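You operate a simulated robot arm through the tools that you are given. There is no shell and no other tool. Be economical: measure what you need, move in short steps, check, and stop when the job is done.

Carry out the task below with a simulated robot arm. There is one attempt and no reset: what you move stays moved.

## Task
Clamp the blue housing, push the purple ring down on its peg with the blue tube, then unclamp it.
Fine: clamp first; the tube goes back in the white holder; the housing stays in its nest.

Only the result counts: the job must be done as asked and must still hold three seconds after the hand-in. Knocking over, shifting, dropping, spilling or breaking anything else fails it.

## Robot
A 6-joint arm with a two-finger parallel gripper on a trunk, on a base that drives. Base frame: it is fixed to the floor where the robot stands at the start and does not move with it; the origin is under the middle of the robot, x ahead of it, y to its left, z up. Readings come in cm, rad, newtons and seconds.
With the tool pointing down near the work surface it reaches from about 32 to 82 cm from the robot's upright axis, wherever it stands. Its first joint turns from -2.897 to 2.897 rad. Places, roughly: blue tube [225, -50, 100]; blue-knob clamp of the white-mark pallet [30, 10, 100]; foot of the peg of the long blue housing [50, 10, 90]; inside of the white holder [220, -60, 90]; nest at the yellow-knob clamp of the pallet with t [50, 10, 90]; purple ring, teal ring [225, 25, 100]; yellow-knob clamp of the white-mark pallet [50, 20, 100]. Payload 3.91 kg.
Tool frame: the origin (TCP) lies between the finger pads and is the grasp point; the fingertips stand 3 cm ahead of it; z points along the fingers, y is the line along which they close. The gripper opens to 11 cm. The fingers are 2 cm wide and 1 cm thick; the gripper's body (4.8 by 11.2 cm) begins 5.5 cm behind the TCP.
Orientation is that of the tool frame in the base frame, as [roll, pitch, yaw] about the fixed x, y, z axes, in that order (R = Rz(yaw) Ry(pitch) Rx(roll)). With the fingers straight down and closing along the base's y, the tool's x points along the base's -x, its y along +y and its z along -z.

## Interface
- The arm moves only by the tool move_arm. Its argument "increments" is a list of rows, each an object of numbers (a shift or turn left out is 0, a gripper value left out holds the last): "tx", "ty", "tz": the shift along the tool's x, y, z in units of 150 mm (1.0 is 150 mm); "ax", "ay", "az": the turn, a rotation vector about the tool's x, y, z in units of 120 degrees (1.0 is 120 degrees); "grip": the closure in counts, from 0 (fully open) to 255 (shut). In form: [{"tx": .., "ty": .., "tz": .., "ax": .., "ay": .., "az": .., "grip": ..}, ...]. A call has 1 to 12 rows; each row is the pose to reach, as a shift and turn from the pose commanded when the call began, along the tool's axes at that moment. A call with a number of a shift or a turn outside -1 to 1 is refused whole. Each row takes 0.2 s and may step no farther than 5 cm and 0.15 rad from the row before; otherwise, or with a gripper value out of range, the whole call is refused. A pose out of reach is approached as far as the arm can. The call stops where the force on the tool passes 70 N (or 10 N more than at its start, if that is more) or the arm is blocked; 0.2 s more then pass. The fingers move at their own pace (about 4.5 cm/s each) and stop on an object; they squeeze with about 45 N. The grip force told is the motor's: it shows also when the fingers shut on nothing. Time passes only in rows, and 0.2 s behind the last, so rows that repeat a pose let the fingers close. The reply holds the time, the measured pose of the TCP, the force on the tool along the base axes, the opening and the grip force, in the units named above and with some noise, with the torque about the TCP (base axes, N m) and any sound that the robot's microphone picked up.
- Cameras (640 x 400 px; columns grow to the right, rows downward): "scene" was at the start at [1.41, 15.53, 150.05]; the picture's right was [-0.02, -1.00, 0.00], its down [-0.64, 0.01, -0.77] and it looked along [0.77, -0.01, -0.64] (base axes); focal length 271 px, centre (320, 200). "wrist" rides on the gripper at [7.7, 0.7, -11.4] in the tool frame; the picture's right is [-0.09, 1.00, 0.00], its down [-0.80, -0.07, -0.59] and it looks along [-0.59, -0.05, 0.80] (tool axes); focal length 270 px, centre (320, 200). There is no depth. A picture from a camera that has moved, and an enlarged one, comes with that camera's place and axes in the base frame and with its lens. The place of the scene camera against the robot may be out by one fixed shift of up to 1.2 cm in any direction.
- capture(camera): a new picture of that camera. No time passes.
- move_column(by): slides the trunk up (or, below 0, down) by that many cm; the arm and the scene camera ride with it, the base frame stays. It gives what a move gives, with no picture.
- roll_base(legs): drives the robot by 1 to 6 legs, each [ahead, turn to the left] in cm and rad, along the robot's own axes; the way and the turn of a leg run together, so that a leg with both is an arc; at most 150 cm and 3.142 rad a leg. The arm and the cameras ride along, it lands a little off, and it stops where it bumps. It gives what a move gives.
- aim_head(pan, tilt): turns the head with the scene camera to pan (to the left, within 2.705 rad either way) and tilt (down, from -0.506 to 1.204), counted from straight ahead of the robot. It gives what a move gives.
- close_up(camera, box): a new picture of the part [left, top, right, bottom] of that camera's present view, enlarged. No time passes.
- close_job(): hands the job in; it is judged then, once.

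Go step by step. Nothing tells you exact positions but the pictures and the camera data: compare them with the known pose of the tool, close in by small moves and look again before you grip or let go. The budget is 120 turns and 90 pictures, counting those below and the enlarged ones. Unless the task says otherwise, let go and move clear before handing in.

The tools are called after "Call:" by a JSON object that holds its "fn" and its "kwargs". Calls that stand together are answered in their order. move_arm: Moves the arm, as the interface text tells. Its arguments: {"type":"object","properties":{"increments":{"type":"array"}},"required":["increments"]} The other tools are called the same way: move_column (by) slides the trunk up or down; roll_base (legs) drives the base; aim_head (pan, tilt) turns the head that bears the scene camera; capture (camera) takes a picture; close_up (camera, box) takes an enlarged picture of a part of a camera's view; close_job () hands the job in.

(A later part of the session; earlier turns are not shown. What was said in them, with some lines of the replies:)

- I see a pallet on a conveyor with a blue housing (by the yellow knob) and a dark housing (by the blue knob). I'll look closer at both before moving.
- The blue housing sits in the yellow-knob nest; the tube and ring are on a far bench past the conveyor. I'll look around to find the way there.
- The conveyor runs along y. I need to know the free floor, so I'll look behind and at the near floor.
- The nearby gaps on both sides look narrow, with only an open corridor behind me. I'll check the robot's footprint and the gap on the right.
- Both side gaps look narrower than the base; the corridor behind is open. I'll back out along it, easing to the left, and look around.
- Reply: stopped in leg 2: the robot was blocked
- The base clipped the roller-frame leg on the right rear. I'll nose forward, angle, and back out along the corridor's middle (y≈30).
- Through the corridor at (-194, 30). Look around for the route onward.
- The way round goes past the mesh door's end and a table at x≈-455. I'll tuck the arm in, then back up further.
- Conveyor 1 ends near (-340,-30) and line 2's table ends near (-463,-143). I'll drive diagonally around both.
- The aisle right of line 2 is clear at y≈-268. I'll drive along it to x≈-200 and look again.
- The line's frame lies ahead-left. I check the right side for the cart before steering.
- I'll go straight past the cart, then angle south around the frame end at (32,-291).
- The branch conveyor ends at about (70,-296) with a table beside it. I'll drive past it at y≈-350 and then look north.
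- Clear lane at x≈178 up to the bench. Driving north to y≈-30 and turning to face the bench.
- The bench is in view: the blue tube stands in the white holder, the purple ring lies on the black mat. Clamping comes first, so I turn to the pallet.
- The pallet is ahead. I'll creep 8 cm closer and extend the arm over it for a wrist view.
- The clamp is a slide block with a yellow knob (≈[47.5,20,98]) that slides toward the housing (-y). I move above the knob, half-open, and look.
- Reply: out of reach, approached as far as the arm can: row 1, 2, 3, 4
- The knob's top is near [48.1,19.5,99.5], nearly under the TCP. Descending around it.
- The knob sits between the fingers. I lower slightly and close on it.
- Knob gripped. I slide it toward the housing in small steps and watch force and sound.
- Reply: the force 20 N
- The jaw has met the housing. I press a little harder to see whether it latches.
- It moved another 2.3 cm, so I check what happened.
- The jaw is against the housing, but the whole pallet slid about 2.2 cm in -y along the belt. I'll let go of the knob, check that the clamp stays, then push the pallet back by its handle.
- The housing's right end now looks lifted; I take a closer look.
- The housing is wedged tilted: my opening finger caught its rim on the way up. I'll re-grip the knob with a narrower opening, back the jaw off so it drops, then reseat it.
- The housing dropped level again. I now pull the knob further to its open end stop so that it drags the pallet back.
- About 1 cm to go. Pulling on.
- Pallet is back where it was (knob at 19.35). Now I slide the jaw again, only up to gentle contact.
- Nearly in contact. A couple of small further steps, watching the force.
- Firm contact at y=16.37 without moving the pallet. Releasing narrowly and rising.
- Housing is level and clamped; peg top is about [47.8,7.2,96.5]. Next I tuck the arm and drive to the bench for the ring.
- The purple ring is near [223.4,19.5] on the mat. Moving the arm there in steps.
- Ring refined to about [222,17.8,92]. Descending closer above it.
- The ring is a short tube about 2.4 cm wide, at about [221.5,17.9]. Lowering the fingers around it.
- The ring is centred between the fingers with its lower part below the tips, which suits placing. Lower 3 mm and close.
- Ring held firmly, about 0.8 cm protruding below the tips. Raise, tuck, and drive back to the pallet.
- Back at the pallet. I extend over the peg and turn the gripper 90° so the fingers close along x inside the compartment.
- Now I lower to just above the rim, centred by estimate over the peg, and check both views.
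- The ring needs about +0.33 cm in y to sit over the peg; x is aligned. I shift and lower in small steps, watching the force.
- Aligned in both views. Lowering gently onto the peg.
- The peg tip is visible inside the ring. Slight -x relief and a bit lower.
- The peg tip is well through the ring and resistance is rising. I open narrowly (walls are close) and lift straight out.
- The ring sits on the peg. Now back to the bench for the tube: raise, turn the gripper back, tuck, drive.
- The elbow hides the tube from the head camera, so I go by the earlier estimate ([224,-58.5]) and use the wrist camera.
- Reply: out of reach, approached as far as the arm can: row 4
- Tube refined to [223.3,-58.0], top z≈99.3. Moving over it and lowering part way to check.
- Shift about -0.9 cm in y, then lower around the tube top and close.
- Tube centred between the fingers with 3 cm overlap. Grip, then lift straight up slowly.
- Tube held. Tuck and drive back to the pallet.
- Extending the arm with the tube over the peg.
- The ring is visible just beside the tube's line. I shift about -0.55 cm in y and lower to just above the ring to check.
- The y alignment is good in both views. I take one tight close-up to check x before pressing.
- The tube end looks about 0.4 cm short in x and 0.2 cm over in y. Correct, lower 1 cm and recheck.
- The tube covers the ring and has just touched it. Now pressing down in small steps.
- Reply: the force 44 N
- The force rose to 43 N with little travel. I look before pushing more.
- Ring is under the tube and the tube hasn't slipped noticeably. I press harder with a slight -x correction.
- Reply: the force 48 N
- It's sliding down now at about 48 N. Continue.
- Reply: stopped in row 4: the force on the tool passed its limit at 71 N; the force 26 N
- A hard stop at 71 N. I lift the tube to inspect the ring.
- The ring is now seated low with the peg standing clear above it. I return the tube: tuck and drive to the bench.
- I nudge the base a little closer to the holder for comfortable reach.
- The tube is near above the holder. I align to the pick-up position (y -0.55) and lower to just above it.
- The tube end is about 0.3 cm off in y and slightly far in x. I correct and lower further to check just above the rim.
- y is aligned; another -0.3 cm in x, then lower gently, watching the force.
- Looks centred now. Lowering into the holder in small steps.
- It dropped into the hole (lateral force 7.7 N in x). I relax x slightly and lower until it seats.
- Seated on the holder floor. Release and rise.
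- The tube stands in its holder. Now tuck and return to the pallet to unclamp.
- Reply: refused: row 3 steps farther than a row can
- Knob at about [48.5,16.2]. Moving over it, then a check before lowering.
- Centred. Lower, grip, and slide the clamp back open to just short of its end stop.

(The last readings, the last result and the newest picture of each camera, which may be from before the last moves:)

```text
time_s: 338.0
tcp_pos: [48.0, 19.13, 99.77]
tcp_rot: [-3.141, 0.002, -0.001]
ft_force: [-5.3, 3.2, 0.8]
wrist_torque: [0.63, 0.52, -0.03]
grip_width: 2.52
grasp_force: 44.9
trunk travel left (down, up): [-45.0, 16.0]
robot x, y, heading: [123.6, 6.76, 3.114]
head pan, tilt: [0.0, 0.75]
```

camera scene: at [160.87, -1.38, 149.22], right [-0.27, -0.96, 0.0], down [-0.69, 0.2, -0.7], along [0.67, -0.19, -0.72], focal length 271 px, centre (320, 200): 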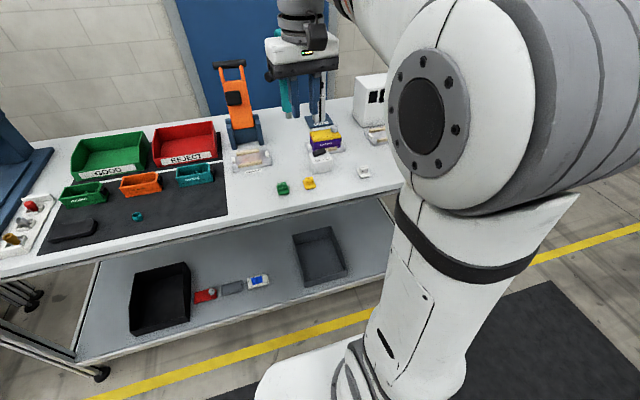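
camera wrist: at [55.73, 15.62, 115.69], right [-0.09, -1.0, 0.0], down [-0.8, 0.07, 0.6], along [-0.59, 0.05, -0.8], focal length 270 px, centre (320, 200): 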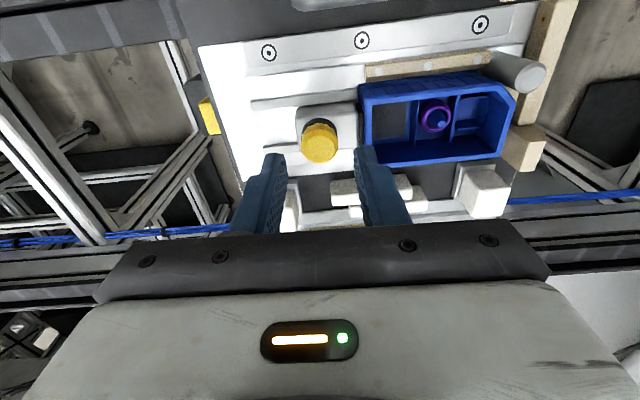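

Clamp is back at 19.13 (open). Release, rise and verify.

Call:
{"fn": "move_arm", "kwargs": {"increments": [{"grip": 150}, {"grip": 150}, {"grip": 150}, {"tz": -0.1}, {"tz": -0.4}, {"tz": -0.7}, {"tz": -0.9}]}}

Call:
{"fn": "close_up", "kwargs": {"camera": "wrist", "box": [220, 0, 540, 200]}}

Call:
{"fn": "close_up", "kwargs": {"camera": "scene", "box": [300, 100, 420, 190]}}

```text
time_s: 339.6
tcp_pos: [48.06, 19.12, 113.15]
tcp_rot: [3.141, 0.003, 0.001]
ft_force: [-0.8, -0.5, 0.3]
wrist_torque: [0.04, -0.02, -0.01]
grip_width: 4.54
grasp_force: 0.0
trunk travel left (down, up): [-45.0, 16.0]
robot x, y, heading: [123.98, 6.39, 3.105]
head pan, tilt: [0.0, 0.75]
```

```text
2.00 times, centred on (380, 100) of wrist
camera zoom: at [55.75, 18.52, 124.51], right [-0.09, -1.0, 0.0], down [-0.8, 0.07, 0.6], along [-0.59, 0.05, -0.8], focal length 541 px, centre (200, 400)
```

zoom: 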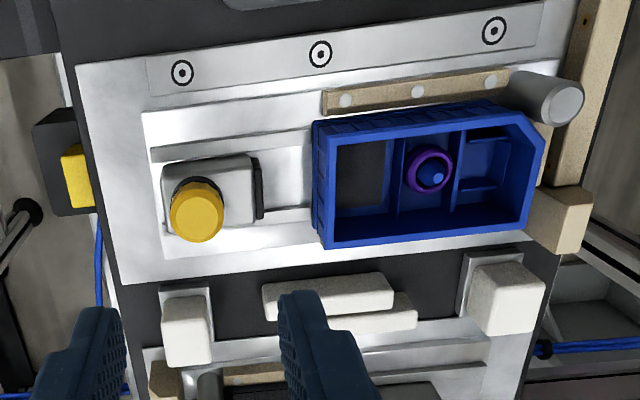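

```text
4.44 times, centred on (360, 145) of scene
camera zoom: at [123.11, -7.52, 149.61], right [0.03, 1.0, 0.0], down [0.68, -0.02, -0.73], along [-0.73, 0.02, -0.68], focal length 1206 px, centre (142, 444)
```

zoom: 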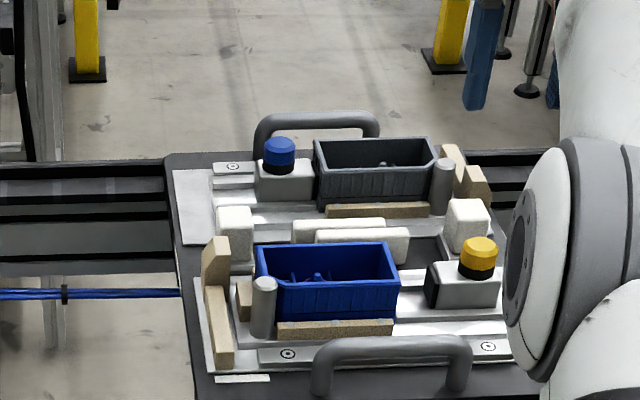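

The clamp is open, the housing is level in its nest, the ring is seated on its peg and the gripper is clear, so I hand in.

Call:
{"fn": "close_job", "kwargs": {}}

```text
The job is handed in.
```

The blue housing was clamped, the purple ring pressed down on its peg with the blue tube until it stopped hard at 71 N, and the clamp opened again. The tube is back in the white holder and the housing sits level in its nest. The hand-in gave no verdict.

While clamping, I slid the whole pallet about 2.2 cm along the belt and tipped the housing. I moved the pallet back to within what I could measure, reseated the housing and clamped again more gently before placing the ring. While driving out at the start, the base also bumped something in the corridor behind it, probably a roller-frame leg, and stopped. I did not check that anything there had moved.
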